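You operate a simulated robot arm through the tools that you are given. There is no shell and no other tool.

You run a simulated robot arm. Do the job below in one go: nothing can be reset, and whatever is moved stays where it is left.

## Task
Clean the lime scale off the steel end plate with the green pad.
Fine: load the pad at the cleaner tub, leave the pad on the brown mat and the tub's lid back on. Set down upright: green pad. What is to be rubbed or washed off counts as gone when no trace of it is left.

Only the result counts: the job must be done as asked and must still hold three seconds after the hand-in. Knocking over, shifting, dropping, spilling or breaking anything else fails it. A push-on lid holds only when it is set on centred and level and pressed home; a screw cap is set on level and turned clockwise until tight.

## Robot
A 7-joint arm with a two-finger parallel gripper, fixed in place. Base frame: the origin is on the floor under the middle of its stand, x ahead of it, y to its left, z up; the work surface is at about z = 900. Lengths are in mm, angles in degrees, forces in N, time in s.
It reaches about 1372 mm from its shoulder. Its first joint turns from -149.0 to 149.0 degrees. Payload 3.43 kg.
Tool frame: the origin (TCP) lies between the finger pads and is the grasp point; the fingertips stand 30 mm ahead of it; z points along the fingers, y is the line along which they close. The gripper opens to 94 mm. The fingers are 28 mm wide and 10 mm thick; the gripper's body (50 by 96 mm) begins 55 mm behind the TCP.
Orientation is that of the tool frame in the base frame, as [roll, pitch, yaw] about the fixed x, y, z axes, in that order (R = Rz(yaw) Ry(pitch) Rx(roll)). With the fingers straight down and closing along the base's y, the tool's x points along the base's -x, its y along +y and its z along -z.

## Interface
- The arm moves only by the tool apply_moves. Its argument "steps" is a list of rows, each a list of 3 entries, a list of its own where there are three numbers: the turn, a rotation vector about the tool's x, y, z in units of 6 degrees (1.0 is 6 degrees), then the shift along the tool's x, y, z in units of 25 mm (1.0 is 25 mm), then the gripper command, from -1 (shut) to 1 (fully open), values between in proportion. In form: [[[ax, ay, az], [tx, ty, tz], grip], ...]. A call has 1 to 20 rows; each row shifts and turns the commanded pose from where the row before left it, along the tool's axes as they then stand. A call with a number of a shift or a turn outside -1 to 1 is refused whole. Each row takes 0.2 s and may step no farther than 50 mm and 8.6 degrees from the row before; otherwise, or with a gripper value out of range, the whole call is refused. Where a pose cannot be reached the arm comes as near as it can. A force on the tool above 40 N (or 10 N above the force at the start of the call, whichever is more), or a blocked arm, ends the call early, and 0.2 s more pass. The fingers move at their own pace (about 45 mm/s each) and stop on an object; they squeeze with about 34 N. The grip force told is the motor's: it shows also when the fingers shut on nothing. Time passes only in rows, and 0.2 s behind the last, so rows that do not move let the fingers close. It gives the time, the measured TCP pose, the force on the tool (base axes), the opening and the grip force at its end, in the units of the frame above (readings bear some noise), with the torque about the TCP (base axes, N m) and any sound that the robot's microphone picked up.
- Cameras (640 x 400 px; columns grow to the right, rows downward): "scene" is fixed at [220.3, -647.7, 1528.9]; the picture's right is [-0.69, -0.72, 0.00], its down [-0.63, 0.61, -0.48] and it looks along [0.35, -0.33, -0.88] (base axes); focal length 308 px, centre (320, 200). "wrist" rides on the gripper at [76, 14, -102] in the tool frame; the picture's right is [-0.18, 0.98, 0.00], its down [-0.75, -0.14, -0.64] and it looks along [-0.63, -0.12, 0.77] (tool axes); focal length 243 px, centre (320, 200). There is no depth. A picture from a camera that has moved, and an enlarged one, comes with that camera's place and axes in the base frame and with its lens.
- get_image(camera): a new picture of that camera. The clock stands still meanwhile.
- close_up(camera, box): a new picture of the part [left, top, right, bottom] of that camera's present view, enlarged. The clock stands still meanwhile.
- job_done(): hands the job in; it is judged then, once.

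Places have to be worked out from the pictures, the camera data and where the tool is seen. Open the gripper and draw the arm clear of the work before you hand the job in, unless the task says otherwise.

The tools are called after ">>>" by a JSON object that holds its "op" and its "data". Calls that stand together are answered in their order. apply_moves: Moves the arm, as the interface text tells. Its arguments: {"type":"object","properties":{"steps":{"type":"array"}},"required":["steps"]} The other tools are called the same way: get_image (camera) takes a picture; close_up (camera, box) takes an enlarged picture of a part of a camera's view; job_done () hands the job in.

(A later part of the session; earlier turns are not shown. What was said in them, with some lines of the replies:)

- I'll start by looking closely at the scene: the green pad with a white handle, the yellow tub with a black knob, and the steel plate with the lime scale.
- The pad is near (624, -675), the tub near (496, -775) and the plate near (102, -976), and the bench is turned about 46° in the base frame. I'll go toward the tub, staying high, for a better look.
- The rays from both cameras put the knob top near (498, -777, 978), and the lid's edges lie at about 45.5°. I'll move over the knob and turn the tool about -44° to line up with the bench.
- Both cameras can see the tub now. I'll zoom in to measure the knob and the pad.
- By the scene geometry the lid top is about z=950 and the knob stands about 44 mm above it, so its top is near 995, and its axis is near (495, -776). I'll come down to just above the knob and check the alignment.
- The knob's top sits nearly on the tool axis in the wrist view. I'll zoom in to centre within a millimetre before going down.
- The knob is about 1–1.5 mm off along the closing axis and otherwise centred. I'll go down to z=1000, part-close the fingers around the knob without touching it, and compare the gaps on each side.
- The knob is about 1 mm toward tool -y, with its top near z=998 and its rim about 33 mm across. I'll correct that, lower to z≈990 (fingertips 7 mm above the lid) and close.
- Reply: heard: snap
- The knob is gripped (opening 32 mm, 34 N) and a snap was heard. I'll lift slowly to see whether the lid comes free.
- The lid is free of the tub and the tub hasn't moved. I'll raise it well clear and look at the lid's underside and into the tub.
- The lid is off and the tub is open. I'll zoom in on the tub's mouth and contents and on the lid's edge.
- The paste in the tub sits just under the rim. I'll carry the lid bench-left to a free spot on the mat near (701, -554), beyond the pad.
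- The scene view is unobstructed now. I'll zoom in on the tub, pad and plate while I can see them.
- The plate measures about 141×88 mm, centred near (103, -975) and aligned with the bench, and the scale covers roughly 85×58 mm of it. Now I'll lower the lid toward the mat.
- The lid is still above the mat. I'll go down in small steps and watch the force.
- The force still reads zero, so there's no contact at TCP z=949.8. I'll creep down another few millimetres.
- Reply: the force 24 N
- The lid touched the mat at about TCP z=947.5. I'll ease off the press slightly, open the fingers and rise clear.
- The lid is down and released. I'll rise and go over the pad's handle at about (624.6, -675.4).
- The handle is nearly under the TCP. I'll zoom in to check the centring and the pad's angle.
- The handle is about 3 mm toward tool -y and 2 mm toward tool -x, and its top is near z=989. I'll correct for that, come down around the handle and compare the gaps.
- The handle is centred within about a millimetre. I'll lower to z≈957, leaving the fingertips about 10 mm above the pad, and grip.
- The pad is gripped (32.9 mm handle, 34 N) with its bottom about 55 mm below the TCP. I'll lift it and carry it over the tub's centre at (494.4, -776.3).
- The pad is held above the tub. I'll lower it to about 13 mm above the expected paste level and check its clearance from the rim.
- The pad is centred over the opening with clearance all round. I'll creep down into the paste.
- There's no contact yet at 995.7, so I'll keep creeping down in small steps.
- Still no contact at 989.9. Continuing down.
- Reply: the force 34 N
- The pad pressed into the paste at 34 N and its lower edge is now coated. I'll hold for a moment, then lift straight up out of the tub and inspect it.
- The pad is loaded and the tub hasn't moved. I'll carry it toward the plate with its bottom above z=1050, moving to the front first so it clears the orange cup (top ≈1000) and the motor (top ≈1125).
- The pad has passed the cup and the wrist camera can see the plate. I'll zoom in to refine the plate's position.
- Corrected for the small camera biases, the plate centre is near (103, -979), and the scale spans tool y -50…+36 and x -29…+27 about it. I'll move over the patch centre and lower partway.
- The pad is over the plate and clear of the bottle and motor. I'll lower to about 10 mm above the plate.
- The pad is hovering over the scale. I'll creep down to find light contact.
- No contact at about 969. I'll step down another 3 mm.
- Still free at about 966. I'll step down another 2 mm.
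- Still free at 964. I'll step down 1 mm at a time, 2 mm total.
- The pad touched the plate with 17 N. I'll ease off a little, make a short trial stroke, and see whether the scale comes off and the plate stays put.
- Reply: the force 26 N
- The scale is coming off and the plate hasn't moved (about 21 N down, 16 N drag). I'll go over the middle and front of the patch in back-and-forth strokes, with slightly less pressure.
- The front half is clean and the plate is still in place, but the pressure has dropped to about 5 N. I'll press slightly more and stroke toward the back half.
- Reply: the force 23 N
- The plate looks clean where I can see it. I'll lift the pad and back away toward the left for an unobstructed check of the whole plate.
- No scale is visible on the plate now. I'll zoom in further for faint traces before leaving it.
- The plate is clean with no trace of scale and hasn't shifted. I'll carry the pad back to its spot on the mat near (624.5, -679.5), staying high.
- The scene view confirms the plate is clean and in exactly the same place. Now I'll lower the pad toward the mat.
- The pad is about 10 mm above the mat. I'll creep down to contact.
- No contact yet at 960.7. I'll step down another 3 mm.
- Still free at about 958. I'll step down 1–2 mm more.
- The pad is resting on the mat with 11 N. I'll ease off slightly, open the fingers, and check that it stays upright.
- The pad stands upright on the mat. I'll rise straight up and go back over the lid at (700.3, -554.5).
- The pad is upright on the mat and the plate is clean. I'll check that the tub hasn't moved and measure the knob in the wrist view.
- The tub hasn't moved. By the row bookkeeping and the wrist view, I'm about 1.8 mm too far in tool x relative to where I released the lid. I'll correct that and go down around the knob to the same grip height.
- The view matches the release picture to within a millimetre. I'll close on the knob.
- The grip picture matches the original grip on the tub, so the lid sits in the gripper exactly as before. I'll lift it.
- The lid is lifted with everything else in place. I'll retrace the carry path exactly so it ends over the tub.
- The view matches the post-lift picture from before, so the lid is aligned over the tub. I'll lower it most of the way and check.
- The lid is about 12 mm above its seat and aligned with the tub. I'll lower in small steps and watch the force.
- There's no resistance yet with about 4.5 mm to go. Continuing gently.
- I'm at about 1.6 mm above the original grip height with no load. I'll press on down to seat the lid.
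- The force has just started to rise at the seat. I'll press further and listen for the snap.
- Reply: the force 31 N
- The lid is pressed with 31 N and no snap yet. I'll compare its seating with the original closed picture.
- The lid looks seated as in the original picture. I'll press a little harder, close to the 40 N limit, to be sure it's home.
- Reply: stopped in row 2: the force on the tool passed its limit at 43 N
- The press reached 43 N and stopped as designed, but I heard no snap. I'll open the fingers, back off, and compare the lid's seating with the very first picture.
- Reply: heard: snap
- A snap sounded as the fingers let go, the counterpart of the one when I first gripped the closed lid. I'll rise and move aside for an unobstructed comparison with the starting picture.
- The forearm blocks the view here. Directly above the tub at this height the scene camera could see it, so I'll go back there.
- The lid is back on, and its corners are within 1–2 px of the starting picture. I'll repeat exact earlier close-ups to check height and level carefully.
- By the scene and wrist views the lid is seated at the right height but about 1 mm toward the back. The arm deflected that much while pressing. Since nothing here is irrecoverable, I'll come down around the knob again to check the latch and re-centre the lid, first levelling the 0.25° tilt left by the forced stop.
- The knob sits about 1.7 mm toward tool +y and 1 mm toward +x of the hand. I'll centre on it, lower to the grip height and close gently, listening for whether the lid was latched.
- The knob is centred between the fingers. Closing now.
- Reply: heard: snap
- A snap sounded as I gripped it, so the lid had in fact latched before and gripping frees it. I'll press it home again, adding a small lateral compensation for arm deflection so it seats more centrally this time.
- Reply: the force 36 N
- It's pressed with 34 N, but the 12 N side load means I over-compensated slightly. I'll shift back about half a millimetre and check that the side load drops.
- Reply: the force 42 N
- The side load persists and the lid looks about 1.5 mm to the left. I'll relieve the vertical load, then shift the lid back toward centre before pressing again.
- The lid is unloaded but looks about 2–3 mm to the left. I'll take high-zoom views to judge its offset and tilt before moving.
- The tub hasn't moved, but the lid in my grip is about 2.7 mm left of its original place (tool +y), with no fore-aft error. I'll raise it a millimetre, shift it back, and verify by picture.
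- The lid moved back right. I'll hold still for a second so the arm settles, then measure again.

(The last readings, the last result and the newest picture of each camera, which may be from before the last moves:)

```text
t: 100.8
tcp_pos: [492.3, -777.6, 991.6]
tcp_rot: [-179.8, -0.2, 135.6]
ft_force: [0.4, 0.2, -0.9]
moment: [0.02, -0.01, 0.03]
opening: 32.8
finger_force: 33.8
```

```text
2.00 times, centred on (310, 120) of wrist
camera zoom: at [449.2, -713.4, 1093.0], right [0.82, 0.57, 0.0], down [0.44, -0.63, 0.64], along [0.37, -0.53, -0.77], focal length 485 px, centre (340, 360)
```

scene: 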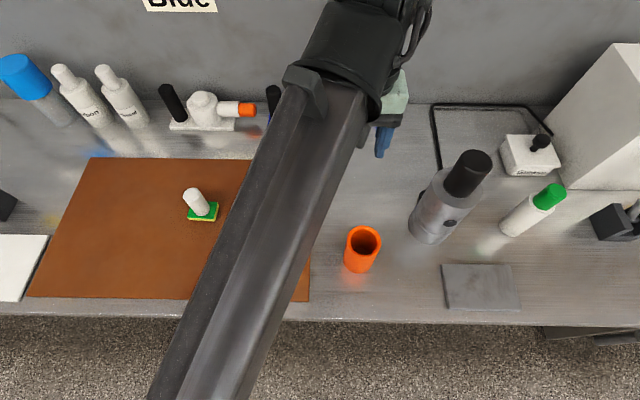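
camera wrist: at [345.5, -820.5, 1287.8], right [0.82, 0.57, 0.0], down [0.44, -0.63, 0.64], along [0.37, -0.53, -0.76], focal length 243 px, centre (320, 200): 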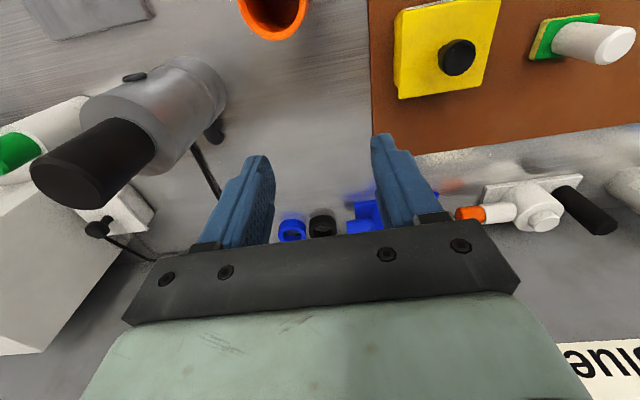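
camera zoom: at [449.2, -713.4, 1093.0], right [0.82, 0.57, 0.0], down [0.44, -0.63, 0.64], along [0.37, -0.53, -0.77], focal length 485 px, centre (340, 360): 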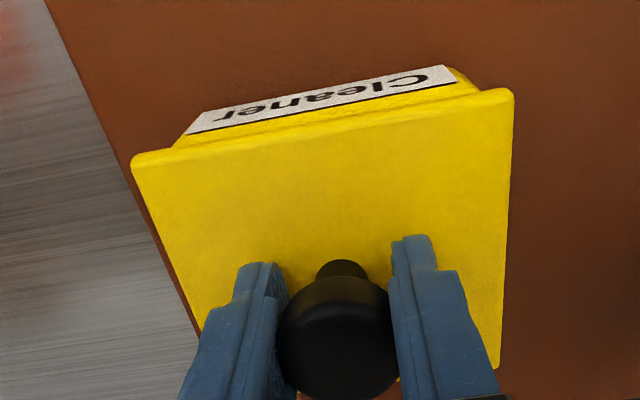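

The arm has settled with the lid about 2 mm above its seat, roughly 1.3 mm too far back and 1.3 mm too far right. I'll correct both, lower to just touching, and compare again.

>>> {"op": "apply_moves", "data": {"steps": [[[0, 0, 0], [0.026, 0.026, 0], -1], [[0, 0, 0], [0.026, 0.026, 0], -1], [[0, 0, 0], [0, 0, 0.03], -1], [[0, 0, 0], [0, 0, 0.03], -1], [[0, 0, 0], [0, 0, 0], -1], [[0, 0, 0], [0, 0, 0], -1], [[0, 0, 0], [0, 0, 0], -1]]}}

>>> {"op": "close_up", "data": {"camera": "scene", "box": [230, 180, 310, 230]}}

>>> {"op": "close_up", "data": {"camera": "scene", "box": [240, 220, 304, 250]}}

>>> {"op": "close_up", "data": {"camera": "scene", "box": [230, 160, 310, 250]}}

```text
t: 102.4
tcp_pos: [493.0, -775.3, 989.2]
tcp_rot: [-179.9, -0.1, 135.6]
ft_force: [0.2, 0.5, -0.1]
moment: [-0.02, 0.01, -0.03]
opening: 32.4
finger_force: 33.9
```

```text
8.00 times, centred on (270, 205) of scene
camera zoom: at [220.3, -647.7, 1528.9], right [-0.69, -0.72, 0.0], down [-0.63, 0.61, -0.48], along [0.35, -0.33, -0.88], focal length 2460 px, centre (720, 160)
```

zoom: 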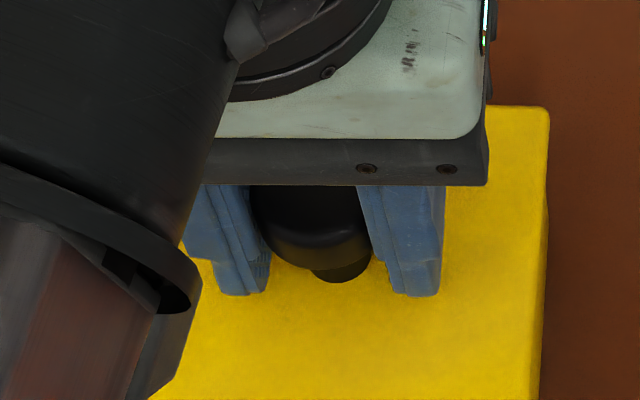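

```text
10.00 times, centred on (272, 235) of scene
camera zoom: at [220.3, -647.7, 1528.9], right [-0.69, -0.72, 0.0], down [-0.63, 0.61, -0.48], along [0.35, -0.33, -0.88], focal length 3075 px, centre (800, -150)
```

zoom: 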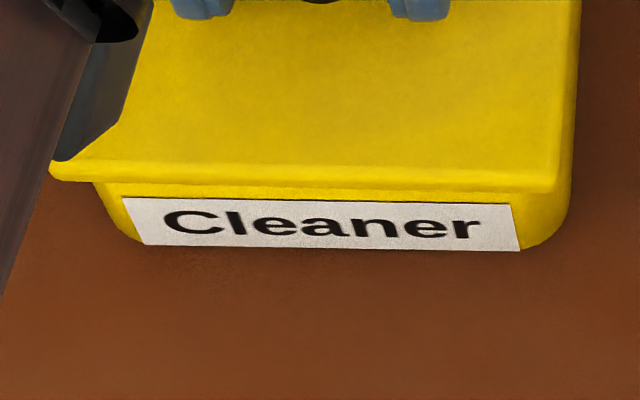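

```text
4.44 times, centred on (270, 205) of scene
camera zoom: at [220.3, -647.7, 1528.9], right [-0.69, -0.72, 0.0], down [-0.63, 0.61, -0.48], along [0.35, -0.33, -0.88], focal length 1367 px, centre (542, 178)
```

zoom: 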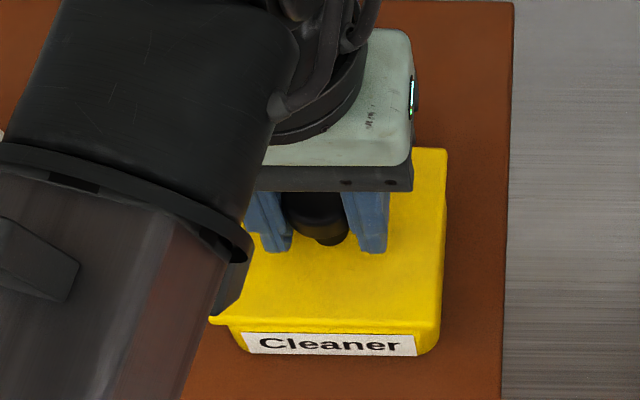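

The lid's corner is now at the same pixel as in the original closed picture. I'll press down about 2.5 mm with only a slight forward compensation and check the forces.

>>> {"op": "apply_moves", "data": {"steps": [[[0, 0, 0], [0.008, 0.004, 0.035], -1], [[0, 0, 0], [0.008, 0.004, 0.035], -1], [[0, 0, 0], [0.008, 0.004, 0.03], -1], [[0, 0, 0], [0, 0, 0], -1], [[0, 0, 0], [0, 0, 0], -1]]}}

>>> {"op": "close_up", "data": {"camera": "scene", "box": [230, 180, 310, 230]}}

>>> {"op": "close_up", "data": {"camera": "scene", "box": [240, 220, 304, 250]}}

```text
t: 103.6
tcp_pos: [492.6, -774.5, 987.4]
tcp_rot: [-179.9, 0.1, 135.6]
ft_force: [1.1, -6.4, 27.3]
moment: [-0.02, 0.04, 0.05]
opening: 32.5
finger_force: 33.4
```

```text
8.00 times, centred on (270, 205) of scene
camera zoom: at [220.3, -647.7, 1528.9], right [-0.69, -0.72, 0.0], down [-0.63, 0.61, -0.48], along [0.35, -0.33, -0.88], focal length 2460 px, centre (720, 160)
```

zoom: 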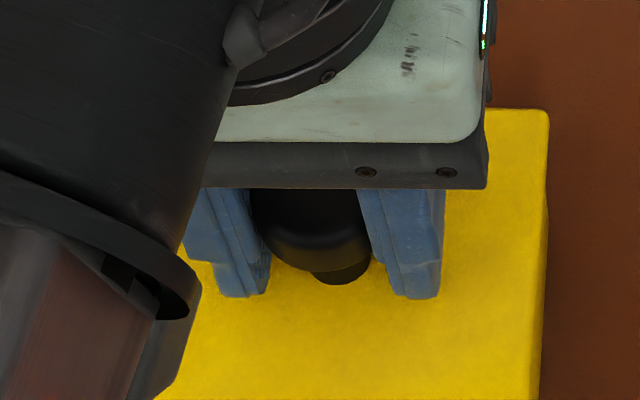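

```text
10.00 times, centred on (272, 235) of scene
camera zoom: at [220.3, -647.7, 1528.9], right [-0.69, -0.72, 0.0], down [-0.63, 0.61, -0.48], along [0.35, -0.33, -0.88], focal length 3075 px, centre (800, -150)
```

zoom: 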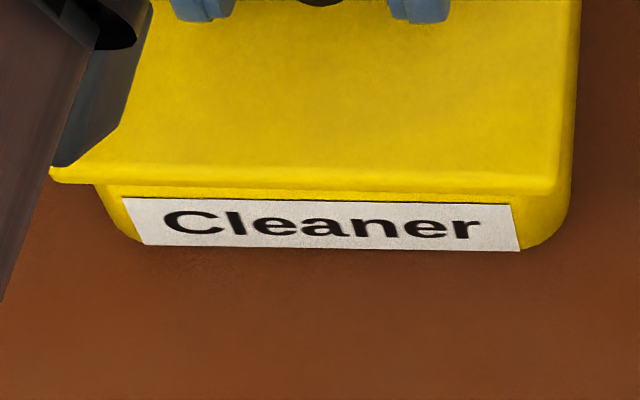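

It's pressed with 27 N and the corner is still on target. I'll add about 8 N more, as last time, to be sure it's home, then release.

>>> {"op": "apply_moves", "data": {"steps": [[[0, 0, 0], [0, 0, 0.015], -1], [[0, 0, 0], [0, 0, 0.01], -1], [[0, 0, 0], [0, 0, 0], -1]]}}

```text
t: 104.3
tcp_pos: [492.7, -774.8, 987.5]
tcp_rot: [-179.9, 0.1, 135.6]
ft_force: [-0.3, 1.3, 9.4]
moment: [0.07, 0.01, 0.02]
opening: 32.2
finger_force: 33.7
stopped in row 3: the force on the tool passed its limit at 40 N (the readings are from after the stop); the commanded pose is now the measured one
```

It reached 40 N and eased to 9 N. Now I'll release and listen for the latch.

>>> {"op": "apply_moves", "data": {"steps": [[[0, 0, 0], [0, 0, 0], -0.2], [[0, 0, 0], [0, 0, 0], 0.1], [[0, 0, 0], [0, 0, 0], 0.3], [[0, 0, 0], [0, 0, 0], 0.3], [[0, 0, 0], [0, 0, 0], 0.3]]}}

>>> {"op": "close_up", "data": {"camera": "scene", "box": [230, 180, 310, 230]}}

>>> {"op": "close_up", "data": {"camera": "scene", "box": [240, 220, 304, 250]}}

```text
t: 105.5
tcp_pos: [492.9, -776.6, 986.7]
tcp_rot: [-179.9, 0.2, 135.6]
ft_force: [0.1, -0.3, 1.2]
moment: [-0.06, 0.02, 0.02]
opening: 61.0
finger_force: 0.0
heard: snap
```

```text
8.00 times, centred on (270, 205) of scene
camera zoom: at [220.3, -647.7, 1528.9], right [-0.69, -0.72, 0.0], down [-0.63, 0.61, -0.48], along [0.35, -0.33, -0.88], focal length 2460 px, centre (720, 160)
```

zoom: 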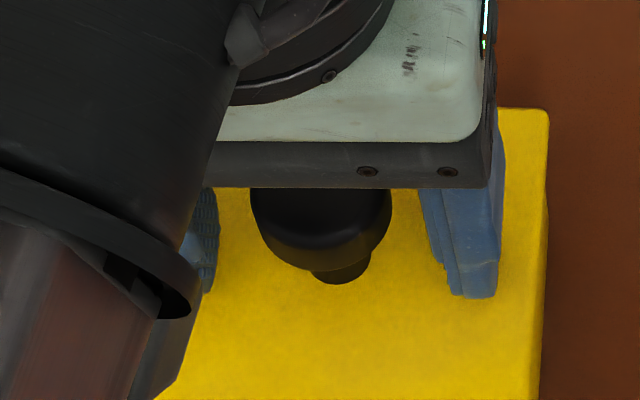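

```text
10.00 times, centred on (272, 235) of scene
camera zoom: at [220.3, -647.7, 1528.9], right [-0.69, -0.72, 0.0], down [-0.63, 0.61, -0.48], along [0.35, -0.33, -0.88], focal length 3075 px, centre (800, -150)
```

zoom: 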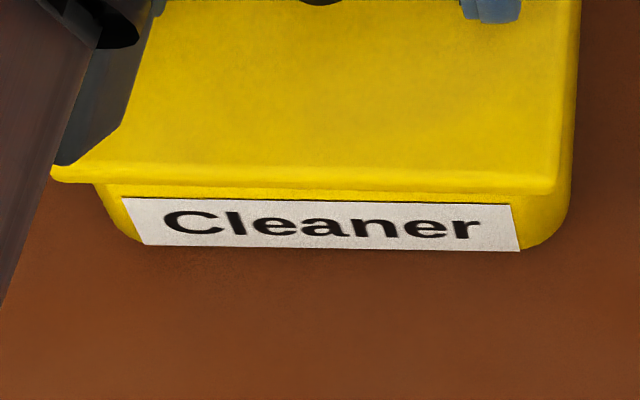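

The latch snapped on release, and the lid's corner and knob match the original closed picture. I'll rise straight up and clear of the work.

>>> {"op": "apply_moves", "data": {"steps": [[[0, 0, 0], [0, 0, -0.3], 0.3], [[0, 0, 0], [0, 0, -0.8], 0.3], [[0, 0, 0], [0, 0, -0.9], 0.3], [[0, 0, 0], [0, 0, -0.9], 0.3], [[0, 0, 0], [0, 0, -0.9], 0.6], [[0, 0, 0], [0, 0, -1], 1], [[0, 0, 0], [0, 0, -1], 1], [[0, 0, 0], [0, 0, -1], 1], [[0, 0, 0], [0, 0, -1], 1], [[0, 0, 0], [0, 0, -1], 1], [[0, 0, 0], [0, 0, 0], 1]]}}

>>> {"op": "get_image", "data": {"camera": "scene"}}

>>> {"op": "close_up", "data": {"camera": "scene", "box": [160, 160, 320, 260]}}

>>> {"op": "close_up", "data": {"camera": "scene", "box": [430, 255, 530, 320]}}

>>> {"op": "get_image", "data": {"camera": "wrist"}}

```text
t: 107.8
tcp_pos: [495.3, -777.0, 1206.1]
tcp_rot: [-179.7, 0.5, 135.6]
ft_force: [3.6, -8.1, -14.4]
moment: [-0.07, -0.14, 0.03]
opening: 93.7
finger_force: 0.1
stopped in row 11: the force on the tool passed its limit at 44 N (the readings are from after the stop); the commanded pose is now the measured one
```

```text
taken
```

scene: 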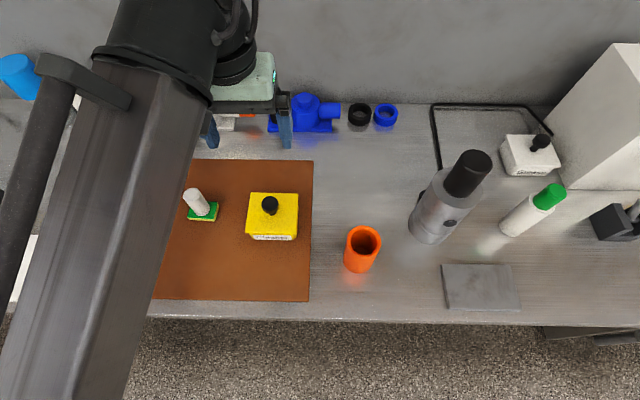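

```text
4.00 times, centred on (240, 210) of scene
camera zoom: at [220.3, -647.7, 1528.9], right [-0.69, -0.72, 0.0], down [-0.63, 0.61, -0.48], along [0.35, -0.33, -0.88], focal length 1230 px, centre (640, 160)
```

zoom: 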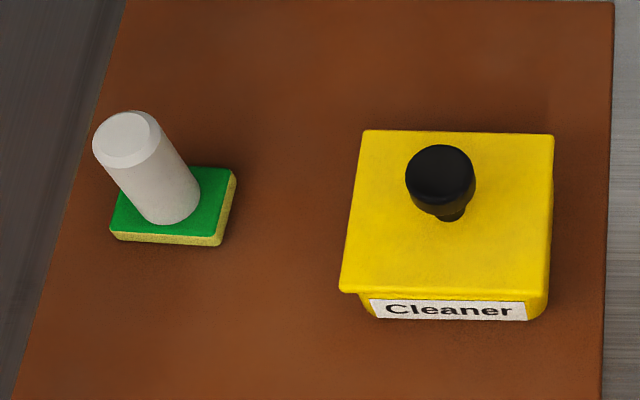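

```text
6.15 times, centred on (480, 288) of scene
camera zoom: at [220.3, -647.7, 1528.9], right [-0.69, -0.72, 0.0], down [-0.63, 0.61, -0.48], along [0.35, -0.33, -0.88], focal length 1892 px, centre (-665, -338)
```

zoom: 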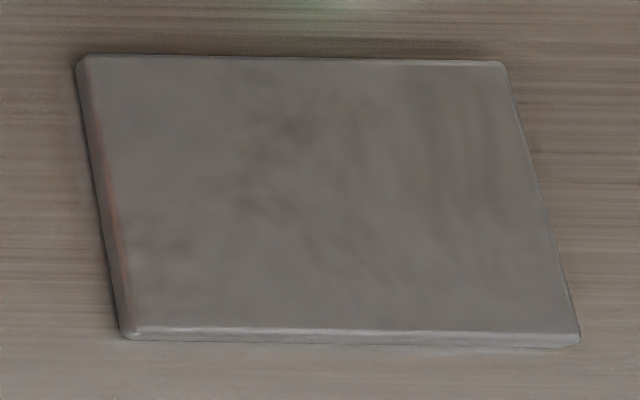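

```text
taken
camera wrist: at [449.8, -711.8, 1308.2], right [0.82, 0.57, 0.0], down [0.44, -0.62, 0.65], along [0.37, -0.53, -0.76], focal length 243 px, centre (320, 200)
```

wrist: 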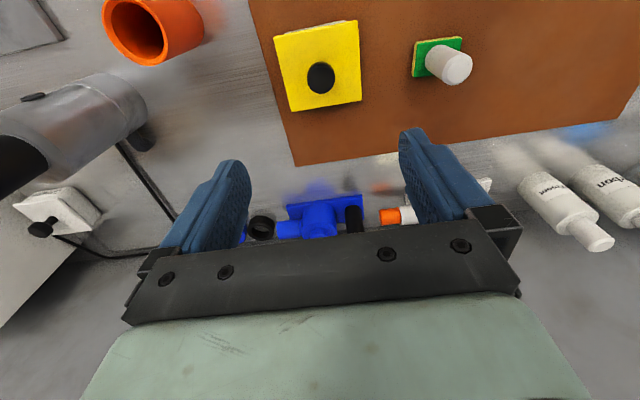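

The lid, pad and plate all look right, but the last bit of rise met resistance, probably the hand against the arm's own forearm at that height. I'll go back down 30 mm to relieve it and move sideways away from the tub.

>>> {"op": "apply_moves", "data": {"steps": [[[0, 0, 0], [0, 0, 0.4], 1], [[0, 0, 0], [0, 0, 0.4], 1], [[0, 0, 0], [0, 0, 0.2], 1], [[0, 0, 0], [0, 0, 0], 1]]}}

>>> {"op": "get_image", "data": {"camera": "scene"}}

```text
t: 108.8
tcp_pos: [494.9, -777.5, 1182.3]
tcp_rot: [-179.7, 0.5, 135.5]
ft_force: [0.8, 0.6, -0.1]
moment: [-0.03, 0.0, -0.01]
opening: 93.8
finger_force: 0.1
```

```text
taken
```

scene: 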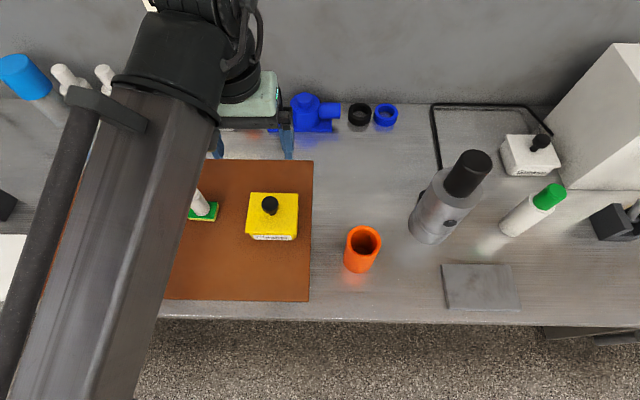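

The force is back to zero and everything is in place. I'll draw the arm a little to the side, clear of the tub, and take a last look.

>>> {"op": "apply_moves", "data": {"steps": [[[0, 0, 0], [0, -0.9, 0], 1], [[0, 0, 0], [0, -0.9, 0], 1], [[0, 0, 0], [0, -0.9, 0], 1], [[0, 0, 0], [0, -0.9, 0], 1], [[0, 0, 0], [0, -0.9, 0], 1], [[0, 0, 0], [0, -0.9, 0], 1], [[0, 0, 0], [0, 0, 0], 1], [[0, 0, 0], [0, 0, 0], 1]]}}

>>> {"op": "get_image", "data": {"camera": "wrist"}}

>>> {"op": "get_image", "data": {"camera": "scene"}}

```text
t: 110.6
tcp_pos: [399.8, -873.4, 1182.0]
tcp_rot: [-179.8, 0.4, 135.6]
ft_force: [0.2, -0.5, 0.1]
moment: [-0.02, 0.0, -0.01]
opening: 94.0
finger_force: 0.1
```

```text
taken
camera wrist: at [355.4, -808.7, 1283.6], right [0.82, 0.57, 0.0], down [0.44, -0.62, 0.65], along [0.37, -0.53, -0.76], focal length 243 px, centre (320, 200)
```

wrist: 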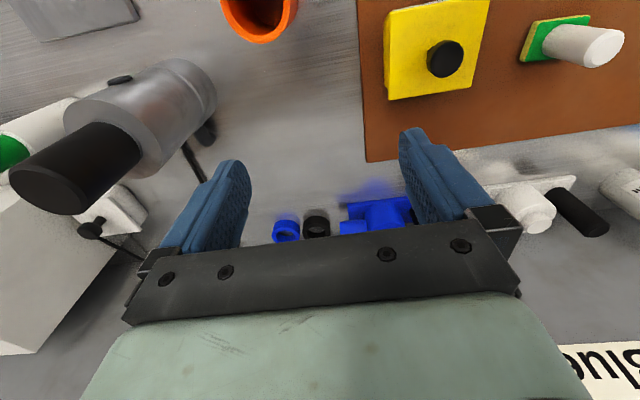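

```text
taken
```

scene: 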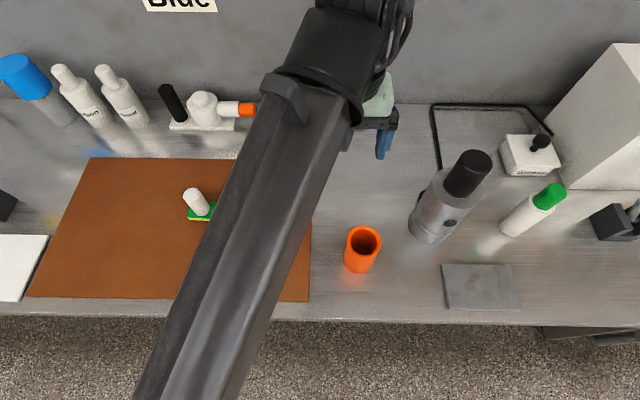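

The plate is clean and in place, the pad stands upright on the mat, and the tub's lid is on and latched. The gripper is open and clear, so I'm handing the job in.

>>> {"op": "job_done", "data": {}}

```text
The job is handed in.
```

The lime scale is off the steel end plate, and I've handed the job in. I don't have the verdict yet.

- **Plate:** no trace of scale showed in close-ups from either camera, and the plate had not moved.
- **Pad:** I loaded it at the cleaner tub before rubbing. It now stands upright on the brown mat, near where it started.
- **Tub lid:** it is back on and pressed to about 40 N, and I heard it snap when I let go. Its position matches the starting picture. The first time, it seated about 1 mm too far back, so I gripped it again and re-seated it.
- **Everything else:** nothing else looks moved or tipped in the final pictures. Late on, lifting away from the tub, the arm stopped on a force limit in open air about 200 mm above the lid. It was probably the hand touching the arm's own forearm. I backed off and the force went to zero.

The gripper is open and the arm is clear of the work.
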